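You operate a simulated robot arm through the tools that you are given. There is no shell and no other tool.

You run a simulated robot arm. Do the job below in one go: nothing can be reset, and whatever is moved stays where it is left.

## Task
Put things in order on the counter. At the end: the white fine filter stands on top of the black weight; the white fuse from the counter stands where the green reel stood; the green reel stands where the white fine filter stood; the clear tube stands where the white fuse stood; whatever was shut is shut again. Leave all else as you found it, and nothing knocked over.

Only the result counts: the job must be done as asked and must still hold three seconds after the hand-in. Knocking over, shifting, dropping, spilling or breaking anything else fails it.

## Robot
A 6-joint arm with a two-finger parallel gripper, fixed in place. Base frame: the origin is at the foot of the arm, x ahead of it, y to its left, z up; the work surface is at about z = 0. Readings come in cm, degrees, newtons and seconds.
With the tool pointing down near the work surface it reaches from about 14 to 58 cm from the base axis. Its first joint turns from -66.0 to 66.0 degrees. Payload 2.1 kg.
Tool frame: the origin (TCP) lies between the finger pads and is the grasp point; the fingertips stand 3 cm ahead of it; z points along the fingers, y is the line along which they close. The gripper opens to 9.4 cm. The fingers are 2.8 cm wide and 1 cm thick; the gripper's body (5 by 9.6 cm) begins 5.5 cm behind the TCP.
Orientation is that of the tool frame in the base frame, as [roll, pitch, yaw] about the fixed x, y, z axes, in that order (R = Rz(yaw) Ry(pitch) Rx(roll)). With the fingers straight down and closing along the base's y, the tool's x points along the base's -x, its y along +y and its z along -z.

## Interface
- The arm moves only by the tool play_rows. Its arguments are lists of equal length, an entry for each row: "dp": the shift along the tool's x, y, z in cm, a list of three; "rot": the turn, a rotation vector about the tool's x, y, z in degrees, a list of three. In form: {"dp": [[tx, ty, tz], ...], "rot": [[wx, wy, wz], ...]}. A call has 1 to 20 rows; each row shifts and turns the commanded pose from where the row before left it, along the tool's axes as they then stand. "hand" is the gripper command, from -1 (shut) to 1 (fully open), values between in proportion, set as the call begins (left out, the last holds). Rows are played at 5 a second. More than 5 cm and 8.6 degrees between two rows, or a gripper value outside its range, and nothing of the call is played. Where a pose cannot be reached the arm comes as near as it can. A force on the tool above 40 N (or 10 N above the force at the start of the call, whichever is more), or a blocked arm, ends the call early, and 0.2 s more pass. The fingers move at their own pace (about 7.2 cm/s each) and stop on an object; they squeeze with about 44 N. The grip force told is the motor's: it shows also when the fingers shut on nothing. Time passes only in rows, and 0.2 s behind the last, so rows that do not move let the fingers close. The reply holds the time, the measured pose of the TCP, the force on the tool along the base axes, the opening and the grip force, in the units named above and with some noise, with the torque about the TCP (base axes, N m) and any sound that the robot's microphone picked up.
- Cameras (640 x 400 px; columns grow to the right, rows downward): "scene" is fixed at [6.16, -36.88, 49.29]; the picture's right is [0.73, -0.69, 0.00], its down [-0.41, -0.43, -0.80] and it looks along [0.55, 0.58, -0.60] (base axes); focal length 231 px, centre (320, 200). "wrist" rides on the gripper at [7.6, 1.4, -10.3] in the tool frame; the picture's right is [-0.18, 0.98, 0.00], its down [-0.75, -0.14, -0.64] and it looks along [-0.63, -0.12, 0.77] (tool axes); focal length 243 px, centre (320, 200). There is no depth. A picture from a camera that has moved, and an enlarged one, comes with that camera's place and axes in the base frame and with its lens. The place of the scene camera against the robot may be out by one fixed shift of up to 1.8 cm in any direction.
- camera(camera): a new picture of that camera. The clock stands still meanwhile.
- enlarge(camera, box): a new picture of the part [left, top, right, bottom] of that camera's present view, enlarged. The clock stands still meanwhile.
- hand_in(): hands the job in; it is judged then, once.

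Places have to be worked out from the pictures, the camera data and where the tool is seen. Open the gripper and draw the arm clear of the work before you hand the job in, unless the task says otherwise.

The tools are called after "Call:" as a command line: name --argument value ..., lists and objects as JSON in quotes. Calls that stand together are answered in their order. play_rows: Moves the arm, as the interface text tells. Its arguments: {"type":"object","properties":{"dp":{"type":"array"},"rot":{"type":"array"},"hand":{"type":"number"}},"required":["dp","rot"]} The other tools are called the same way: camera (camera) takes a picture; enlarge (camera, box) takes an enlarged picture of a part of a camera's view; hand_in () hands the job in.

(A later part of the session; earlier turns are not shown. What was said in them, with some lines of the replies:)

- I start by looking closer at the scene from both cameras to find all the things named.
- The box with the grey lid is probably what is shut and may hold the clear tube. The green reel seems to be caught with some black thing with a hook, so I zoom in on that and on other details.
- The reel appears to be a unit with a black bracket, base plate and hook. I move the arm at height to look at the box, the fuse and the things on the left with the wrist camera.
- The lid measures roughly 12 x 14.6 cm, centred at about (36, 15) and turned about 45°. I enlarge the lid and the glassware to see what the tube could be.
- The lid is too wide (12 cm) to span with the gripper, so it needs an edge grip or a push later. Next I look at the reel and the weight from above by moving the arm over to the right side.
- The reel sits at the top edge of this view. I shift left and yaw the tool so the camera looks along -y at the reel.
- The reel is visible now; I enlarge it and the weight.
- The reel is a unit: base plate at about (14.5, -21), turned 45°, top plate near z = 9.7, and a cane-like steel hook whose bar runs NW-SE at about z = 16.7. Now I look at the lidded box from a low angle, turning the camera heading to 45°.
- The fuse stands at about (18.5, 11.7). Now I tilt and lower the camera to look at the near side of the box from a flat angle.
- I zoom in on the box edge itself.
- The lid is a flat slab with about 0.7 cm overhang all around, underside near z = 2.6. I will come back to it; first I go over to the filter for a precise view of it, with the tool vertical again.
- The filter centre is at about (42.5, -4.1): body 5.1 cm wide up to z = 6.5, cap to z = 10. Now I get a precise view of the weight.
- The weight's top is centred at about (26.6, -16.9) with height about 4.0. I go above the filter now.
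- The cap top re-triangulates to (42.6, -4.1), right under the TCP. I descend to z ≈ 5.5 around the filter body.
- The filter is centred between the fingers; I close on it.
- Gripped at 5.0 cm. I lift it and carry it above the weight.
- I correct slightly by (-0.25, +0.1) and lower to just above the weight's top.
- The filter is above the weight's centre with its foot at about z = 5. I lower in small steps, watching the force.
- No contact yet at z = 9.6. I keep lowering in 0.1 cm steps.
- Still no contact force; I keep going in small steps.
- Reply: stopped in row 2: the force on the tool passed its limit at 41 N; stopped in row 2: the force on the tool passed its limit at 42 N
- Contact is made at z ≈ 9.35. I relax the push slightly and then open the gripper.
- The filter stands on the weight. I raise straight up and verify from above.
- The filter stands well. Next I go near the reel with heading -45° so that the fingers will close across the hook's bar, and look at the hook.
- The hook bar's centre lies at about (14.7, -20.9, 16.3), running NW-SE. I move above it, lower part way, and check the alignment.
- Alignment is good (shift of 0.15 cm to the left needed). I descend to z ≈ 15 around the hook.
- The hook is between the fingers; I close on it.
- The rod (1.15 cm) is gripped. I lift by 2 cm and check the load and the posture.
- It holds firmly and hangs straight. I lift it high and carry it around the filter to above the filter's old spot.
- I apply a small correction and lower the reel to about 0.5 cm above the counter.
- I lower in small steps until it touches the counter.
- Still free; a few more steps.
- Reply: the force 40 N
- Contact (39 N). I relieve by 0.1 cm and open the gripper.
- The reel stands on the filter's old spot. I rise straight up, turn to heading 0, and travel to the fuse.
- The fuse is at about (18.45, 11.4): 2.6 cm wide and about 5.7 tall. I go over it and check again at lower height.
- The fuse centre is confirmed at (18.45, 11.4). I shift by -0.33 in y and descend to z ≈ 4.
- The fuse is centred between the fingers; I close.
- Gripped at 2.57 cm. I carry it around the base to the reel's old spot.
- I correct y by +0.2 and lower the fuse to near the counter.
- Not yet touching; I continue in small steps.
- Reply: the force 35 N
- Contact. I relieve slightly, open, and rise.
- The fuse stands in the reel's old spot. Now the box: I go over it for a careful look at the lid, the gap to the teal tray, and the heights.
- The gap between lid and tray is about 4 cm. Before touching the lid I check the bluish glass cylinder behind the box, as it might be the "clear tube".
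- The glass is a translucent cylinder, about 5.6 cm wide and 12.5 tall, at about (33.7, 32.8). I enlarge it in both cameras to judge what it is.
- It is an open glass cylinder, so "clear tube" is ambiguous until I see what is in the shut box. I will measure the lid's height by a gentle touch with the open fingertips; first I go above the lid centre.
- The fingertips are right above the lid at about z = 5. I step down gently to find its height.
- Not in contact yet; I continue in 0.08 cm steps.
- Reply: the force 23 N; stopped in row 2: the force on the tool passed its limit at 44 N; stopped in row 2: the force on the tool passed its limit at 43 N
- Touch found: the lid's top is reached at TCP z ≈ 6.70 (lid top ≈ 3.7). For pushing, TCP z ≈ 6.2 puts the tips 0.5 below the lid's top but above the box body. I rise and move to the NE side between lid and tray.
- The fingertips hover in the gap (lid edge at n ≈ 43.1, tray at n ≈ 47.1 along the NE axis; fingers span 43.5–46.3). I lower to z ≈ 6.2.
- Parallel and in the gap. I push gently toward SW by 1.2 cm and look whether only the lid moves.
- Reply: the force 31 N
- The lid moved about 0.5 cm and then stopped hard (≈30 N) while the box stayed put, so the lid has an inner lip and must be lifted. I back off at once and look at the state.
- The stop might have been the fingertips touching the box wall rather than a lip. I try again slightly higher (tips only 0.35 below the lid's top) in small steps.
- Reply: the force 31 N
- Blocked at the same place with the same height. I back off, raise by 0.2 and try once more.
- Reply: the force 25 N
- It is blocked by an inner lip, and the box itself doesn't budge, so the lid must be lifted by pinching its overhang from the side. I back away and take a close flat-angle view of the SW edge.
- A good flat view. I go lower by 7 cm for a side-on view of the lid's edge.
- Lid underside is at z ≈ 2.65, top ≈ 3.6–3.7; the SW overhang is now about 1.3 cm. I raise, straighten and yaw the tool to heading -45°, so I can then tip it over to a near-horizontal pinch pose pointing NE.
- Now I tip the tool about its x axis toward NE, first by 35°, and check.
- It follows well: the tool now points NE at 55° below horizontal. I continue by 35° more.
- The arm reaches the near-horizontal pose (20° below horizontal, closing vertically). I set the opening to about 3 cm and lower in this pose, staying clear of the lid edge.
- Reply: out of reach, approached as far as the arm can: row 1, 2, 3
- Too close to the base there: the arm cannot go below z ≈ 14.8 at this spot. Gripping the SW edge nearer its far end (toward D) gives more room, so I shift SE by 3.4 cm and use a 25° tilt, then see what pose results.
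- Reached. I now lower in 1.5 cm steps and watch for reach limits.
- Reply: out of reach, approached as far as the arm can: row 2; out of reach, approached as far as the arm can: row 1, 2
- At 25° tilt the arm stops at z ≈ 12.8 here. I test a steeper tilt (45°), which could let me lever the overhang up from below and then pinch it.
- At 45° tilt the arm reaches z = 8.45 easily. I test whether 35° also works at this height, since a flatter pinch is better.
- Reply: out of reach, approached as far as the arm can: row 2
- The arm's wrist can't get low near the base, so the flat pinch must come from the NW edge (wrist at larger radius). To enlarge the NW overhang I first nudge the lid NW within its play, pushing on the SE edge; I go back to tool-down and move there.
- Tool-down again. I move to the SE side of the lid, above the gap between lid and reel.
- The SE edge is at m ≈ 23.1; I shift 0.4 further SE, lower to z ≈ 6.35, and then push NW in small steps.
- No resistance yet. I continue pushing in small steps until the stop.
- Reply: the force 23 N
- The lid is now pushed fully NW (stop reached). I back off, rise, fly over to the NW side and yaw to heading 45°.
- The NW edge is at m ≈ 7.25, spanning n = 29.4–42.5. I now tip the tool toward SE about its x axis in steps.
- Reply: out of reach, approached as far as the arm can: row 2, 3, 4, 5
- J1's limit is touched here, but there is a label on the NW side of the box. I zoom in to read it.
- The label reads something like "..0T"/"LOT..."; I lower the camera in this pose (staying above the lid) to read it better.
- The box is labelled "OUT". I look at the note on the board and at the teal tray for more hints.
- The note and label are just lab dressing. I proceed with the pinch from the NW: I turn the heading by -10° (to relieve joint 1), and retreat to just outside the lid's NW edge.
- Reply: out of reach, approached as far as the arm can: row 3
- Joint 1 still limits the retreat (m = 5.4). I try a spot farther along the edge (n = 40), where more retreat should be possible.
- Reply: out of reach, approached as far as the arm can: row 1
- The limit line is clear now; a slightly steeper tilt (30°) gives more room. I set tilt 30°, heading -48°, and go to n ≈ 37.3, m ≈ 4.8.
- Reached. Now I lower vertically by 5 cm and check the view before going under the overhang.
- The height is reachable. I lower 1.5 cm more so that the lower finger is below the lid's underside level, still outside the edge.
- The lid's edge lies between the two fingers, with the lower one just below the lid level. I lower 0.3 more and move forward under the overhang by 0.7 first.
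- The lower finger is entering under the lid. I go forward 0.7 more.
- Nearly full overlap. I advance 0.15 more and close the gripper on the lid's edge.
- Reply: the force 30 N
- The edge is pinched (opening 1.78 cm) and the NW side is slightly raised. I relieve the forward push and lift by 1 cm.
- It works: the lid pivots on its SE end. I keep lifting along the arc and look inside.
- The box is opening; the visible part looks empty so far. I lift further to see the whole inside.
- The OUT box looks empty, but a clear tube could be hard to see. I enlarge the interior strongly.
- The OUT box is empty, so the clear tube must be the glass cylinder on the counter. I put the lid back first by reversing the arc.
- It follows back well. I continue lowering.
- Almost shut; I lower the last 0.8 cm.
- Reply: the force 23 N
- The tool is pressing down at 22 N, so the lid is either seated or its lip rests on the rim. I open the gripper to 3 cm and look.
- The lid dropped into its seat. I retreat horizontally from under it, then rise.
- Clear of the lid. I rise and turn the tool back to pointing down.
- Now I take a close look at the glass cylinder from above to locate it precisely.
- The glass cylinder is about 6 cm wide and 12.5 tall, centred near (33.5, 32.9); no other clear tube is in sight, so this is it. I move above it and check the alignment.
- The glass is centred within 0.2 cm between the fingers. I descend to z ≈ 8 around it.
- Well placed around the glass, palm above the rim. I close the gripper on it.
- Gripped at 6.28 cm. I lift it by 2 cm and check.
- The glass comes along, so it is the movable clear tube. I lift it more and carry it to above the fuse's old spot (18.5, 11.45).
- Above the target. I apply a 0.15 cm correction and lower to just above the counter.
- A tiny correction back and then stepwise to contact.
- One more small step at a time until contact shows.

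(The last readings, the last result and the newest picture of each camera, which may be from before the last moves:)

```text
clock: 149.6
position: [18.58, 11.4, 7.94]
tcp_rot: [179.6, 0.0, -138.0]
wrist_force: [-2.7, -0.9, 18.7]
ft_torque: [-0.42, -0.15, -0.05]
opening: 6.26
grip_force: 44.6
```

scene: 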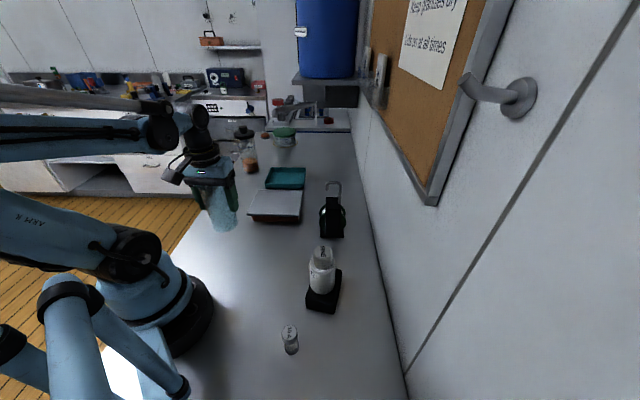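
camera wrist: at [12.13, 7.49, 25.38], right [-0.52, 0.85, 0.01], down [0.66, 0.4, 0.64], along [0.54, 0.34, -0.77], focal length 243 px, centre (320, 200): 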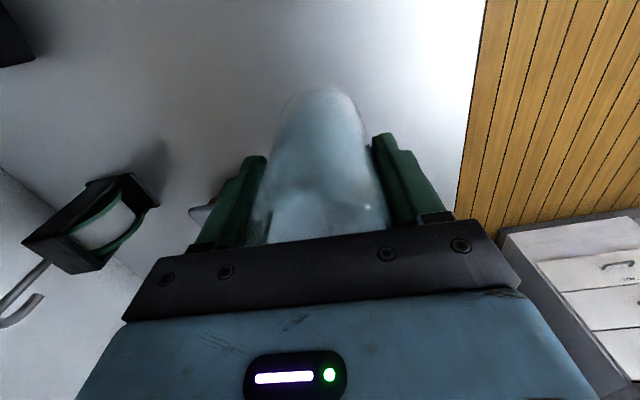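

Contact. I relieve slightly and open.

Call:
play_rows --dp '[[0, 0, -0.04], [0, 0, 0]]' --rot '[[0, 0, 0], [0, 0, 0]]'

Call:
play_rows --dp '[[0, 0, 0], [0, 0, 0], [0, 0, 0], [0, 0, 0]]' --rot '[[0, 0, 0], [0, 0, 0], [0, 0, 0], [0, 0, 0]]' --hand 1

Call:
play_rows --dp '[[0, 0, -1], [0, 0, -2.5], [0, 0, -3.5], [0, 0, -4], [0, 0, -4], [0, 0, 0]]' --rot '[[0, 0, 0], [0, 0, 0], [0, 0, 0], [0, 0, 0], [0, 0, 0], [0, 0, 0]]'

Call:
camera --camera "wrist"

Call:
camera --camera "scene"

```text
clock: 150.2
position: [18.56, 11.43, 8.11]
tcp_rot: [179.5, 0.1, -138.0]
wrist_force: [0.4, 0.3, -1.2]
ft_torque: [0.01, -0.01, -0.03]
opening: 6.27
grip_force: 43.8
```

```text
clock: 151.2
position: [18.5, 11.57, 7.98]
tcp_rot: [179.6, -0.1, -138.1]
wrist_force: [0.8, 0.5, 0.6]
ft_torque: [0.02, -0.01, -0.02]
opening: 9.39
grip_force: 0.0
```

```text
clock: 152.6
position: [18.65, 11.45, 23.07]
tcp_rot: [179.7, -0.1, -138.0]
wrist_force: [-0.5, 0.8, -0.5]
ft_torque: [0.01, 0.01, 0.0]
opening: 9.4
grip_force: 0.0
```

```text
taken
camera wrist: at [12.22, 7.41, 33.19], right [-0.52, 0.85, 0.01], down [0.66, 0.4, 0.64], along [0.54, 0.34, -0.77], focal length 243 px, centre (320, 200)
```

wrist: 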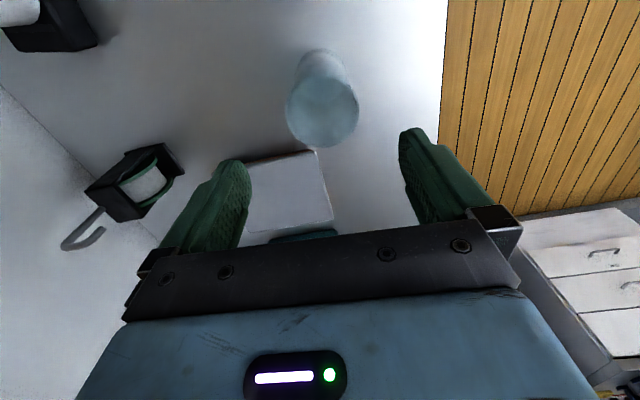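

```text
taken
```

scene: 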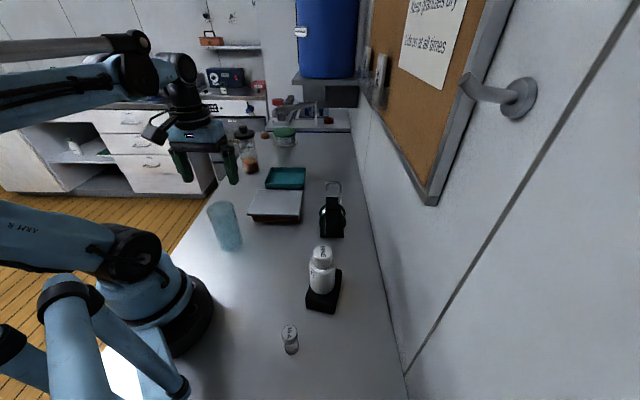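

The clear tube stands on the fuse's old spot. Now I compare the lid's position with the very first picture, using the same enlarged window.

Call:
enlarge --camera "scene" --box '[210, 175, 310, 255]'

Call:
enlarge --camera "scene" --box '[250, 230, 360, 370]'

Call:
enlarge --camera "scene" --box '[200, 120, 400, 245]'

```text
5.00 times, centred on (260, 215) of scene
camera zoom: at [6.16, -36.88, 49.29], right [0.73, -0.69, 0.0], down [-0.41, -0.43, -0.8], along [0.55, 0.58, -0.6], focal length 1157 px, centre (620, 125)
```

zoom: 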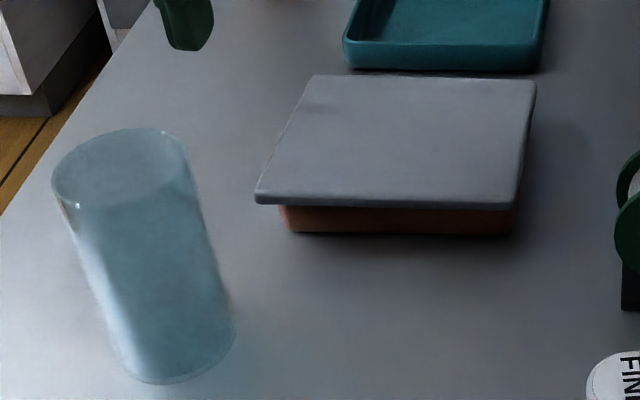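

```text
2.86 times, centred on (305, 300) of scene
camera zoom: at [6.16, -36.88, 49.29], right [0.73, -0.69, 0.0], down [-0.41, -0.43, -0.8], along [0.55, 0.58, -0.6], focal length 661 px, centre (363, -86)
```

zoom: 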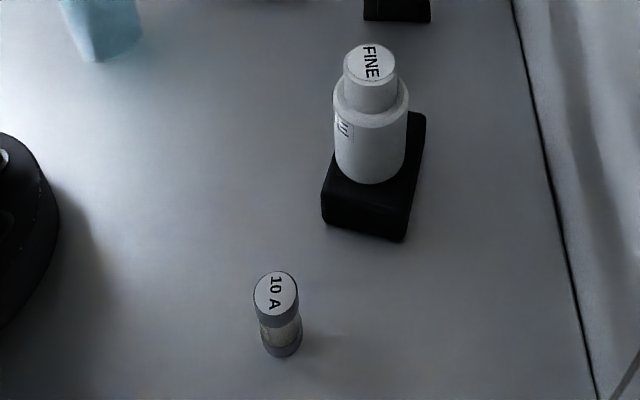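

```text
3.20 times, centred on (300, 182) of scene
camera zoom: at [6.16, -36.88, 49.29], right [0.73, -0.69, 0.0], down [-0.41, -0.43, -0.8], along [0.55, 0.58, -0.6], focal length 740 px, centre (384, 256)
```

zoom: 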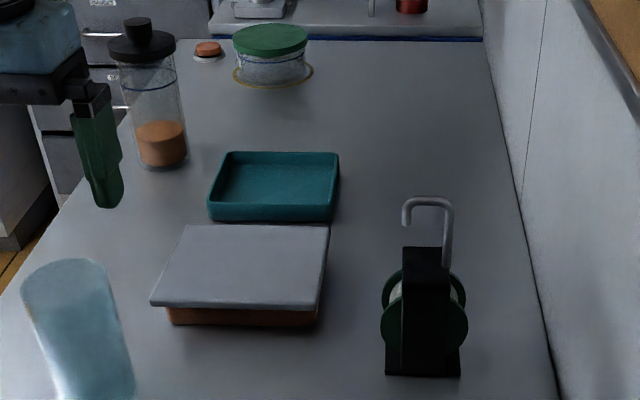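

The lid's near (SW) edge seems slightly raised compared with the first picture – its lip may be sitting on the SW rim. I take a flat-angle look at that side.

Call:
play_rows --dp '[[-1.51, -3.22, 0], [-1.51, -3.22, 0], [-1.51, -3.22, 0], [0, 0, 4], [0, 0, 4], [0, 0, 0], [0, 0, 0], [0, 0, 0], [0, 0, 0], [0, 0, 0], [0, 0, 0], [2.25, 0, 2.68], [2.25, 0, 2.68], [0, 0, 0]]' --rot '[[0, 0, 0], [0, 0, 0], [0, 0, 0], [0, 0, 0], [0, 0, 0], [0, 0, -3], [0, -8, 0], [0, -8, 0], [0, -8, 0], [0, -8, 0], [0, -8, 0], [0, 0, 0], [0, 0, 0], [0, 0, 0]]'

Call:
camera --camera "wrist"

Call:
enlarge --camera "wrist" --box '[190, 40, 430, 190]'

```text
clock: 155.6
position: [28.37, 7.34, 7.73]
tcp_rot: [179.5, 40.1, -135.2]
wrist_force: [-0.1, -0.5, -0.5]
ft_torque: [-0.01, -0.01, -0.01]
opening: 9.4
grip_force: 0.1
```

```text
taken
camera wrist: at [18.75, -0.28, 10.66], right [-0.59, 0.79, 0.12], down [0.22, 0.01, 0.98], along [0.77, 0.61, -0.18], focal length 243 px, centre (320, 200)
```

wrist: 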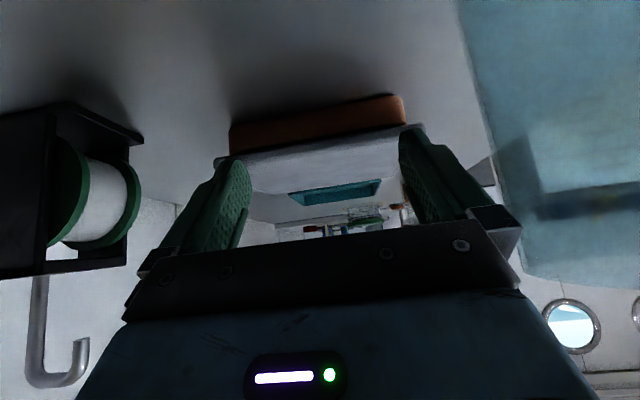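

```text
2.67 times, centred on (310, 115) of wrist
camera zoom: at [18.75, -0.28, 10.66], right [-0.59, 0.79, 0.12], down [0.22, 0.01, 0.98], along [0.77, 0.61, -0.18], focal length 647 px, centre (347, 427)
```

zoom: 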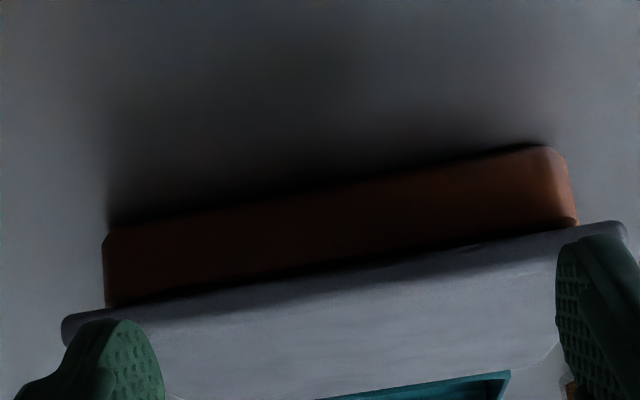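

Yes: the SW side of the lid stands about 0.6 cm too high – its lip rests on the SW wall. I straighten the tool and look from above before nudging the lid NE.

Call:
play_rows --dp '[[-2.25, 0, -2.68], [-2.25, 0, -2.68], [0, 0, 0], [0, 0, 0], [0, 0, 0], [0, 0, 0], [0, 0, 0], [0, 0, 0]]' --rot '[[0, 0, 0], [0, 0, 0], [0, 8, 0], [0, 8, 0], [0, 8, 0], [0, 8, 0], [0, 8, 0], [0, 0, 0]]'

Call:
camera --camera "wrist"

Call:
enlarge --camera "wrist" --box '[220, 40, 440, 220]'

```text
clock: 157.4
position: [28.47, 7.26, 15.0]
tcp_rot: [179.7, -0.3, -135.1]
wrist_force: [-0.7, -0.5, -0.1]
ft_torque: [0.0, 0.02, 0.03]
opening: 9.38
grip_force: 0.1
```

```text
taken
camera wrist: at [22.21, 2.96, 25.21], right [-0.56, 0.83, 0.01], down [0.64, 0.43, 0.64], along [0.53, 0.36, -0.77], focal length 243 px, centre (320, 200)
```

wrist: 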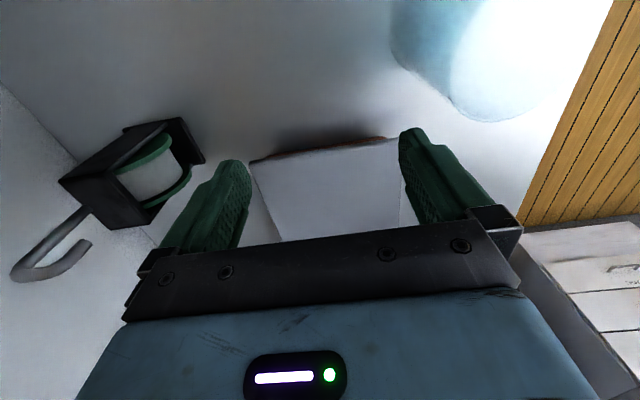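

```text
2.22 times, centred on (330, 130) of wrist
camera zoom: at [22.21, 2.96, 25.21], right [-0.56, 0.83, 0.01], down [0.64, 0.43, 0.64], along [0.53, 0.36, -0.77], focal length 539 px, centre (298, 356)
```

zoom: 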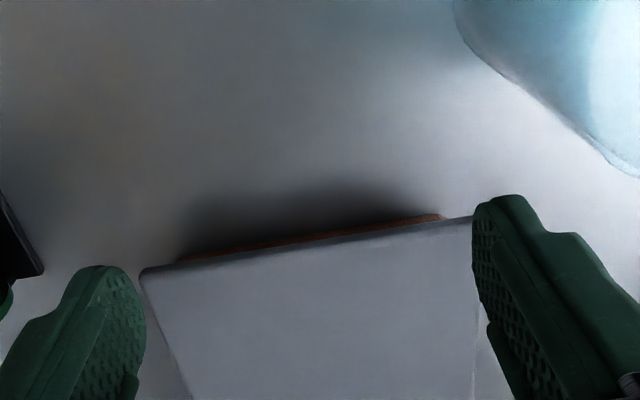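

The SW edge is at n ≈ 29.0, about 1 cm too far SW. I lower the open fingers in front of this edge and push the lid gently NE.

Call:
play_rows --dp '[[0, 0, 3], [0, 0, 3], [0, 0, 2.5], [0, 0, 0]]' --rot '[[0, 0, 0], [0, 0, 0], [0, 0, 0], [0, 0, 0]]'

Call:
enlarge --camera "scene" --box '[210, 150, 320, 250]'

Call:
camera --camera "wrist"

```text
clock: 158.4
position: [28.55, 7.3, 6.43]
tcp_rot: [179.7, -0.1, -135.0]
wrist_force: [1.0, 0.3, 0.5]
ft_torque: [0.0, -0.02, -0.02]
opening: 9.41
grip_force: 0.0
```

```text
4.00 times, centred on (265, 200) of scene
camera zoom: at [6.16, -36.88, 49.29], right [0.73, -0.69, 0.0], down [-0.41, -0.43, -0.8], along [0.55, 0.58, -0.6], focal length 926 px, centre (540, 200)
```

zoom: 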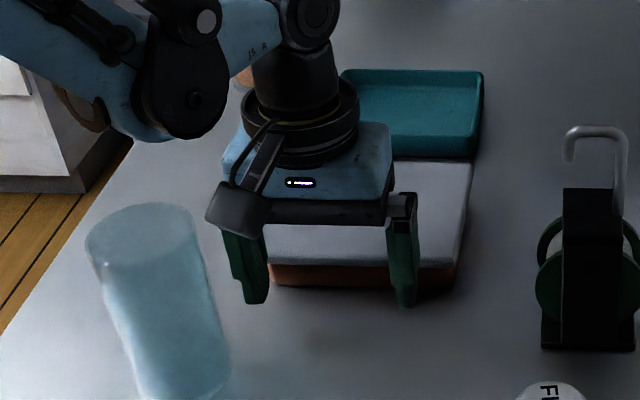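

```text
taken
camera wrist: at [22.2, 3.11, 16.7], right [-0.56, 0.83, 0.01], down [0.64, 0.43, 0.64], along [0.53, 0.37, -0.77], focal length 243 px, centre (320, 200)
```

wrist: 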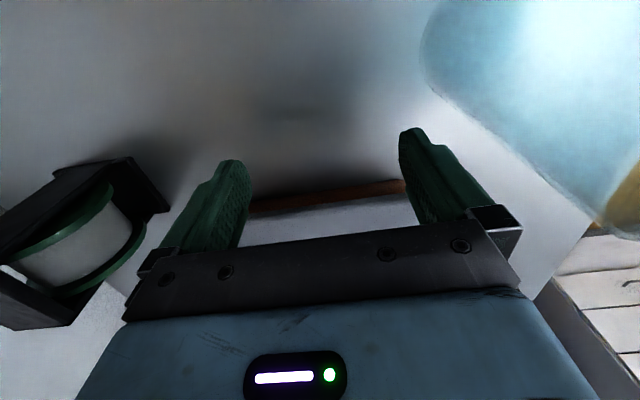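

I advance 1.8 cm to just before contact, then push in small steps.

Call:
play_rows --dp '[[-0.9, 0, 0], [-0.9, 0, 0], [0, 0, 0]]' --rot '[[0, 0, 0], [0, 0, 0], [0, 0, 0]]'

Call:
play_rows --dp '[[-0.25, 0, 0], [-0.25, 0, 0], [-0.25, 0, 0], [0, 0, 0]]' --rot '[[0, 0, 0], [0, 0, 0], [0, 0, 0], [0, 0, 0]]'

Call:
enlarge --camera "scene" --box '[210, 150, 320, 250]'

```text
clock: 159.2
position: [29.73, 8.54, 6.33]
tcp_rot: [179.6, -0.1, -135.0]
wrist_force: [1.1, -0.1, -0.3]
ft_torque: [0.03, -0.03, 0.0]
opening: 9.43
grip_force: 0.0
```

```text
clock: 160.2
position: [30.29, 9.14, 6.44]
tcp_rot: [179.6, -0.1, -135.1]
wrist_force: [0.1, 0.0, 0.5]
ft_torque: [0.03, -0.01, 0.01]
opening: 9.4
grip_force: 0.1
```

```text
4.00 times, centred on (265, 200) of scene
camera zoom: at [6.16, -36.88, 49.29], right [0.73, -0.69, 0.0], down [-0.41, -0.43, -0.8], along [0.55, 0.58, -0.6], focal length 926 px, centre (540, 200)
```

zoom: 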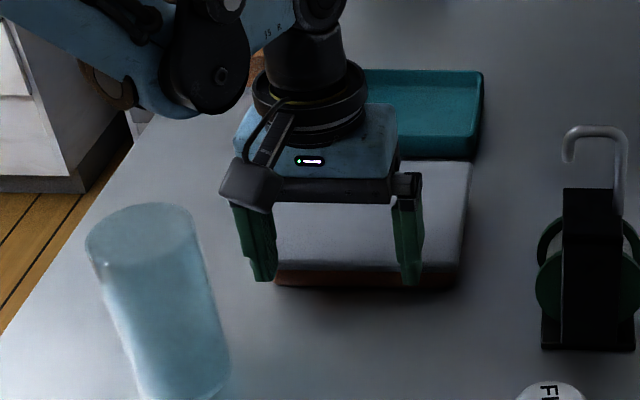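

Call:
camera --camera "wrist"

Call:
enlarge --camera "scene" --box '[240, 180, 320, 235]'

```text
taken
camera wrist: at [23.9, 4.82, 16.63], right [-0.56, 0.83, 0.01], down [0.64, 0.43, 0.64], along [0.53, 0.37, -0.77], focal length 243 px, centre (320, 200)
```

wrist: 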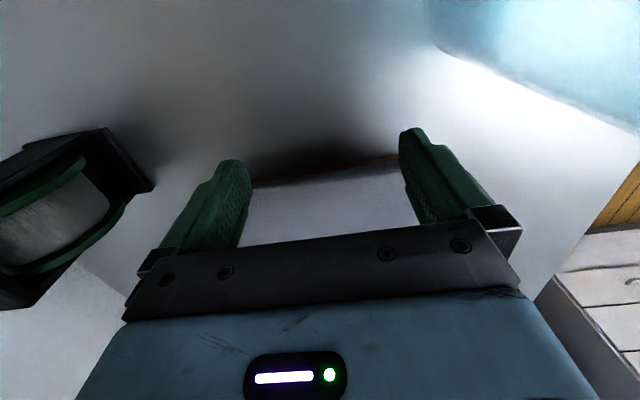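

```text
7.27 times, centred on (280, 208) of scene
camera zoom: at [6.16, -36.88, 49.29], right [0.73, -0.69, 0.0], down [-0.41, -0.43, -0.8], along [0.55, 0.58, -0.6], focal length 1683 px, centre (611, 146)
```

zoom: 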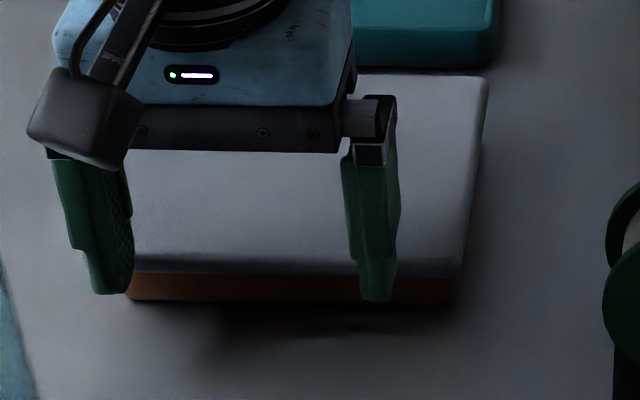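

The lid seems to have dropped into its seat. I push 0.6 cm more to bring it to its original place, watching the force.

Call:
play_rows --dp '[[-0.2, 0, 0], [-0.2, 0, 0], [-0.2, 0, 0], [0, 0, 0]]' --rot '[[0, 0, 0], [0, 0, 0], [0, 0, 0], [0, 0, 0]]'

Call:
enlarge --camera "scene" --box '[240, 180, 320, 235]'

```text
clock: 161.2
position: [30.59, 9.54, 6.38]
tcp_rot: [179.6, 0.0, -135.0]
wrist_force: [-0.7, 0.1, -0.1]
ft_torque: [-0.01, 0.03, -0.01]
opening: 9.39
grip_force: 0.1
```

```text
7.27 times, centred on (280, 208) of scene
camera zoom: at [6.16, -36.88, 49.29], right [0.73, -0.69, 0.0], down [-0.41, -0.43, -0.8], along [0.55, 0.58, -0.6], focal length 1683 px, centre (611, 146)
```

zoom: 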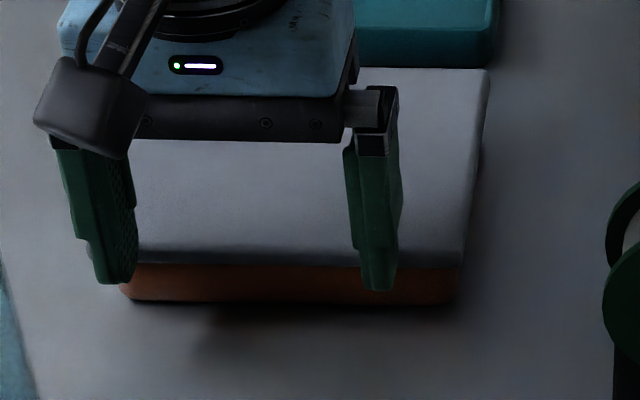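

The lid's near edge now matches the original look. I back off, rise and compare.

Call:
play_rows --dp '[[1.0, 0, 0], [1.0, 0, 0], [0, 0, -4], [0, 0, -4], [0, 0, -4], [3, 0, -3], [3, 0, -3], [0, 0, 0]]' --rot '[[0, 0, 0], [0, 0, 0], [0, 0, 0], [0, 0, 0], [0, 0, 0], [0, 0, 0], [0, 0, 0], [0, 0, 0]]'

Call:
enlarge --camera "scene" --box '[210, 175, 310, 255]'

Call:
camera --camera "wrist"

```text
clock: 163.0
position: [25.15, 3.97, 24.52]
tcp_rot: [179.5, -0.1, -135.0]
wrist_force: [-0.3, -0.9, 0.2]
ft_torque: [0.03, 0.02, 0.03]
opening: 9.4
grip_force: 0.1
```

```text
5.00 times, centred on (260, 215) of scene
camera zoom: at [6.16, -36.88, 49.29], right [0.73, -0.69, 0.0], down [-0.41, -0.43, -0.8], along [0.55, 0.58, -0.6], focal length 1157 px, centre (620, 125)
```

zoom: 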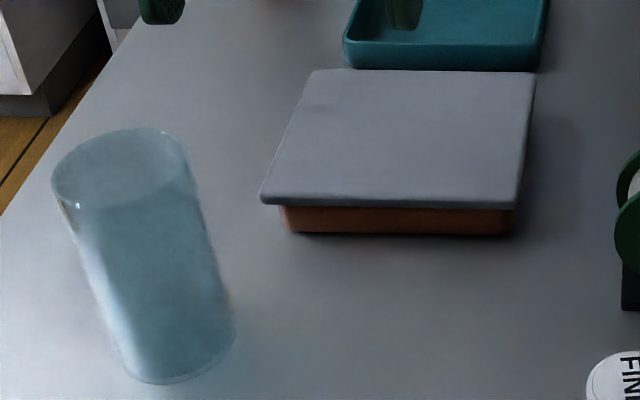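

```text
taken
camera wrist: at [18.89, -0.38, 34.72], right [-0.56, 0.83, 0.01], down [0.64, 0.43, 0.64], along [0.53, 0.37, -0.77], focal length 243 px, centre (320, 200)
```

wrist: 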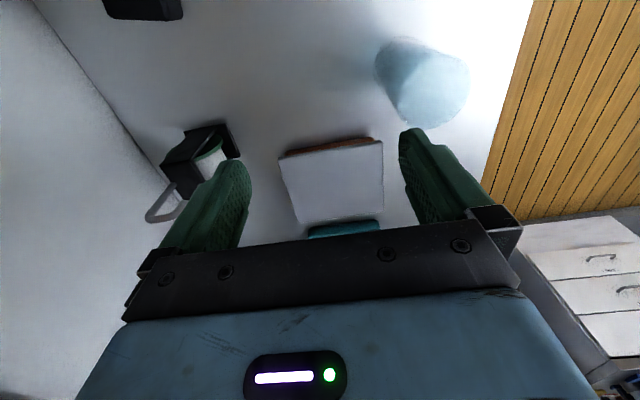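

The lid is back within about a millimetre of its original place and seated. I raise the arm clear and take final pictures of everything.

Call:
play_rows --dp '[[0, 0, -3], [0, 0, -3], [0, 0, 0], [0, 0, 0], [0, 0, 0], [0, 0, 0], [0, 0, 0]]' --rot '[[0, 0, 0], [0, 0, 0], [0, 0, 0], [0, 0, 0], [0, 0, 0], [0, 0, 0], [0, 0, 0]]'

Call:
camera --camera "scene"

Call:
camera --camera "wrist"

Call:
enlarge --camera "scene" --box '[260, 170, 390, 365]'

```text
clock: 164.6
position: [25.23, 3.82, 30.4]
tcp_rot: [179.6, 0.0, -135.1]
wrist_force: [0.1, 0.1, 0.4]
ft_torque: [-0.04, 0.01, 0.02]
opening: 9.4
grip_force: 0.1
```

```text
taken
```

scene: 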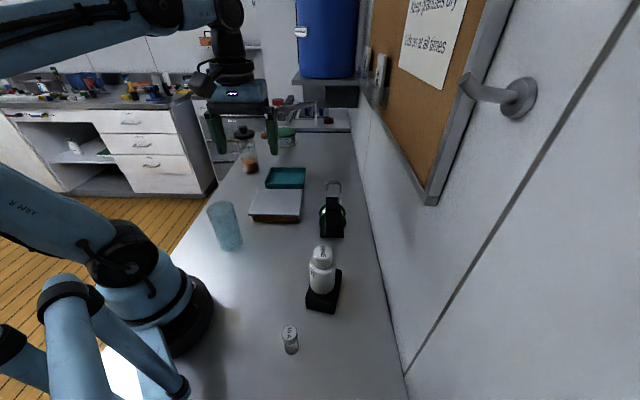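

```text
taken
camera wrist: at [18.97, -0.49, 40.7], right [-0.56, 0.83, 0.01], down [0.64, 0.43, 0.64], along [0.53, 0.37, -0.77], focal length 243 px, centre (320, 200)
```

wrist: 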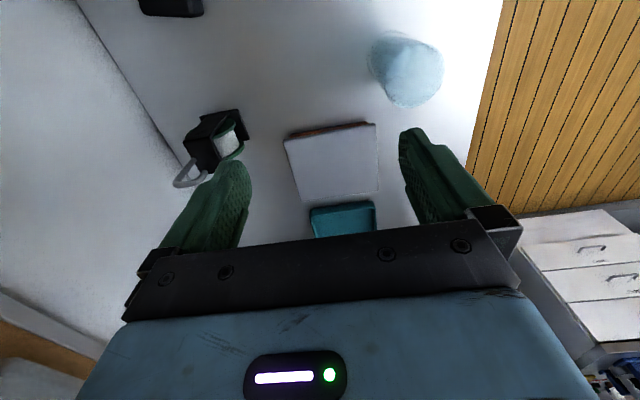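

```text
2.05 times, centred on (325, 268) of scene
camera zoom: at [6.16, -36.88, 49.29], right [0.73, -0.69, 0.0], down [-0.41, -0.43, -0.8], along [0.55, 0.58, -0.6], focal length 475 px, centre (310, 62)
```

zoom: 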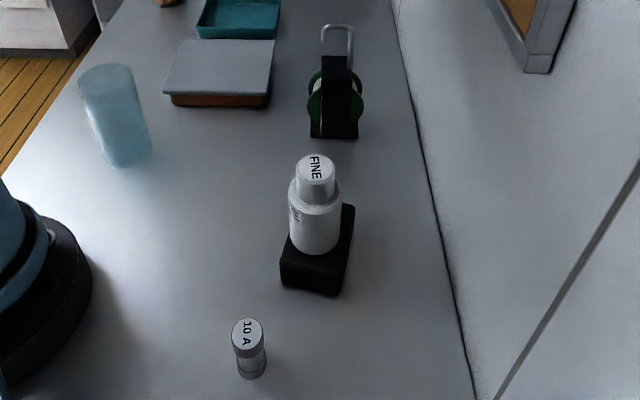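

Everything stands upright and in its place: the filter on the weight, the fuse where the reel was, the reel where the filter was, and the clear tube where the fuse was. The box is shut, and the gripper is open and clear, so I hand in.

Call:
hand_in

```text
The job is handed in.
```

I've handed the job in with everything placed as you asked. I don't yet know how it was judged. The last pictures showed all of it upright, with the arm clear and the gripper open.

| Item | Where it stands now | Estimated error |
|---|---|---|
| White fine filter | on top of the black weight | near the centre of its top |
| White fuse | where the green reel stood | about 0.3 cm |
| Green reel | where the filter stood | about 0.3 cm |
| Clear tube | where the fuse stood | about 0.1 cm |
| Lid of the box labelled "OUT" | shut again, matching the first picture | about 0.1–0.2 cm |

- **Which object is the clear tube:** I took it to be the open, clear bluish cylinder behind the box. Nothing else on the counter fit. I opened the "OUT" box to check, and it was empty.
- **The lid:** when I closed it, its lip first caught on the box wall. I nudged it until it dropped into place, and it now looks the same as in the first picture.
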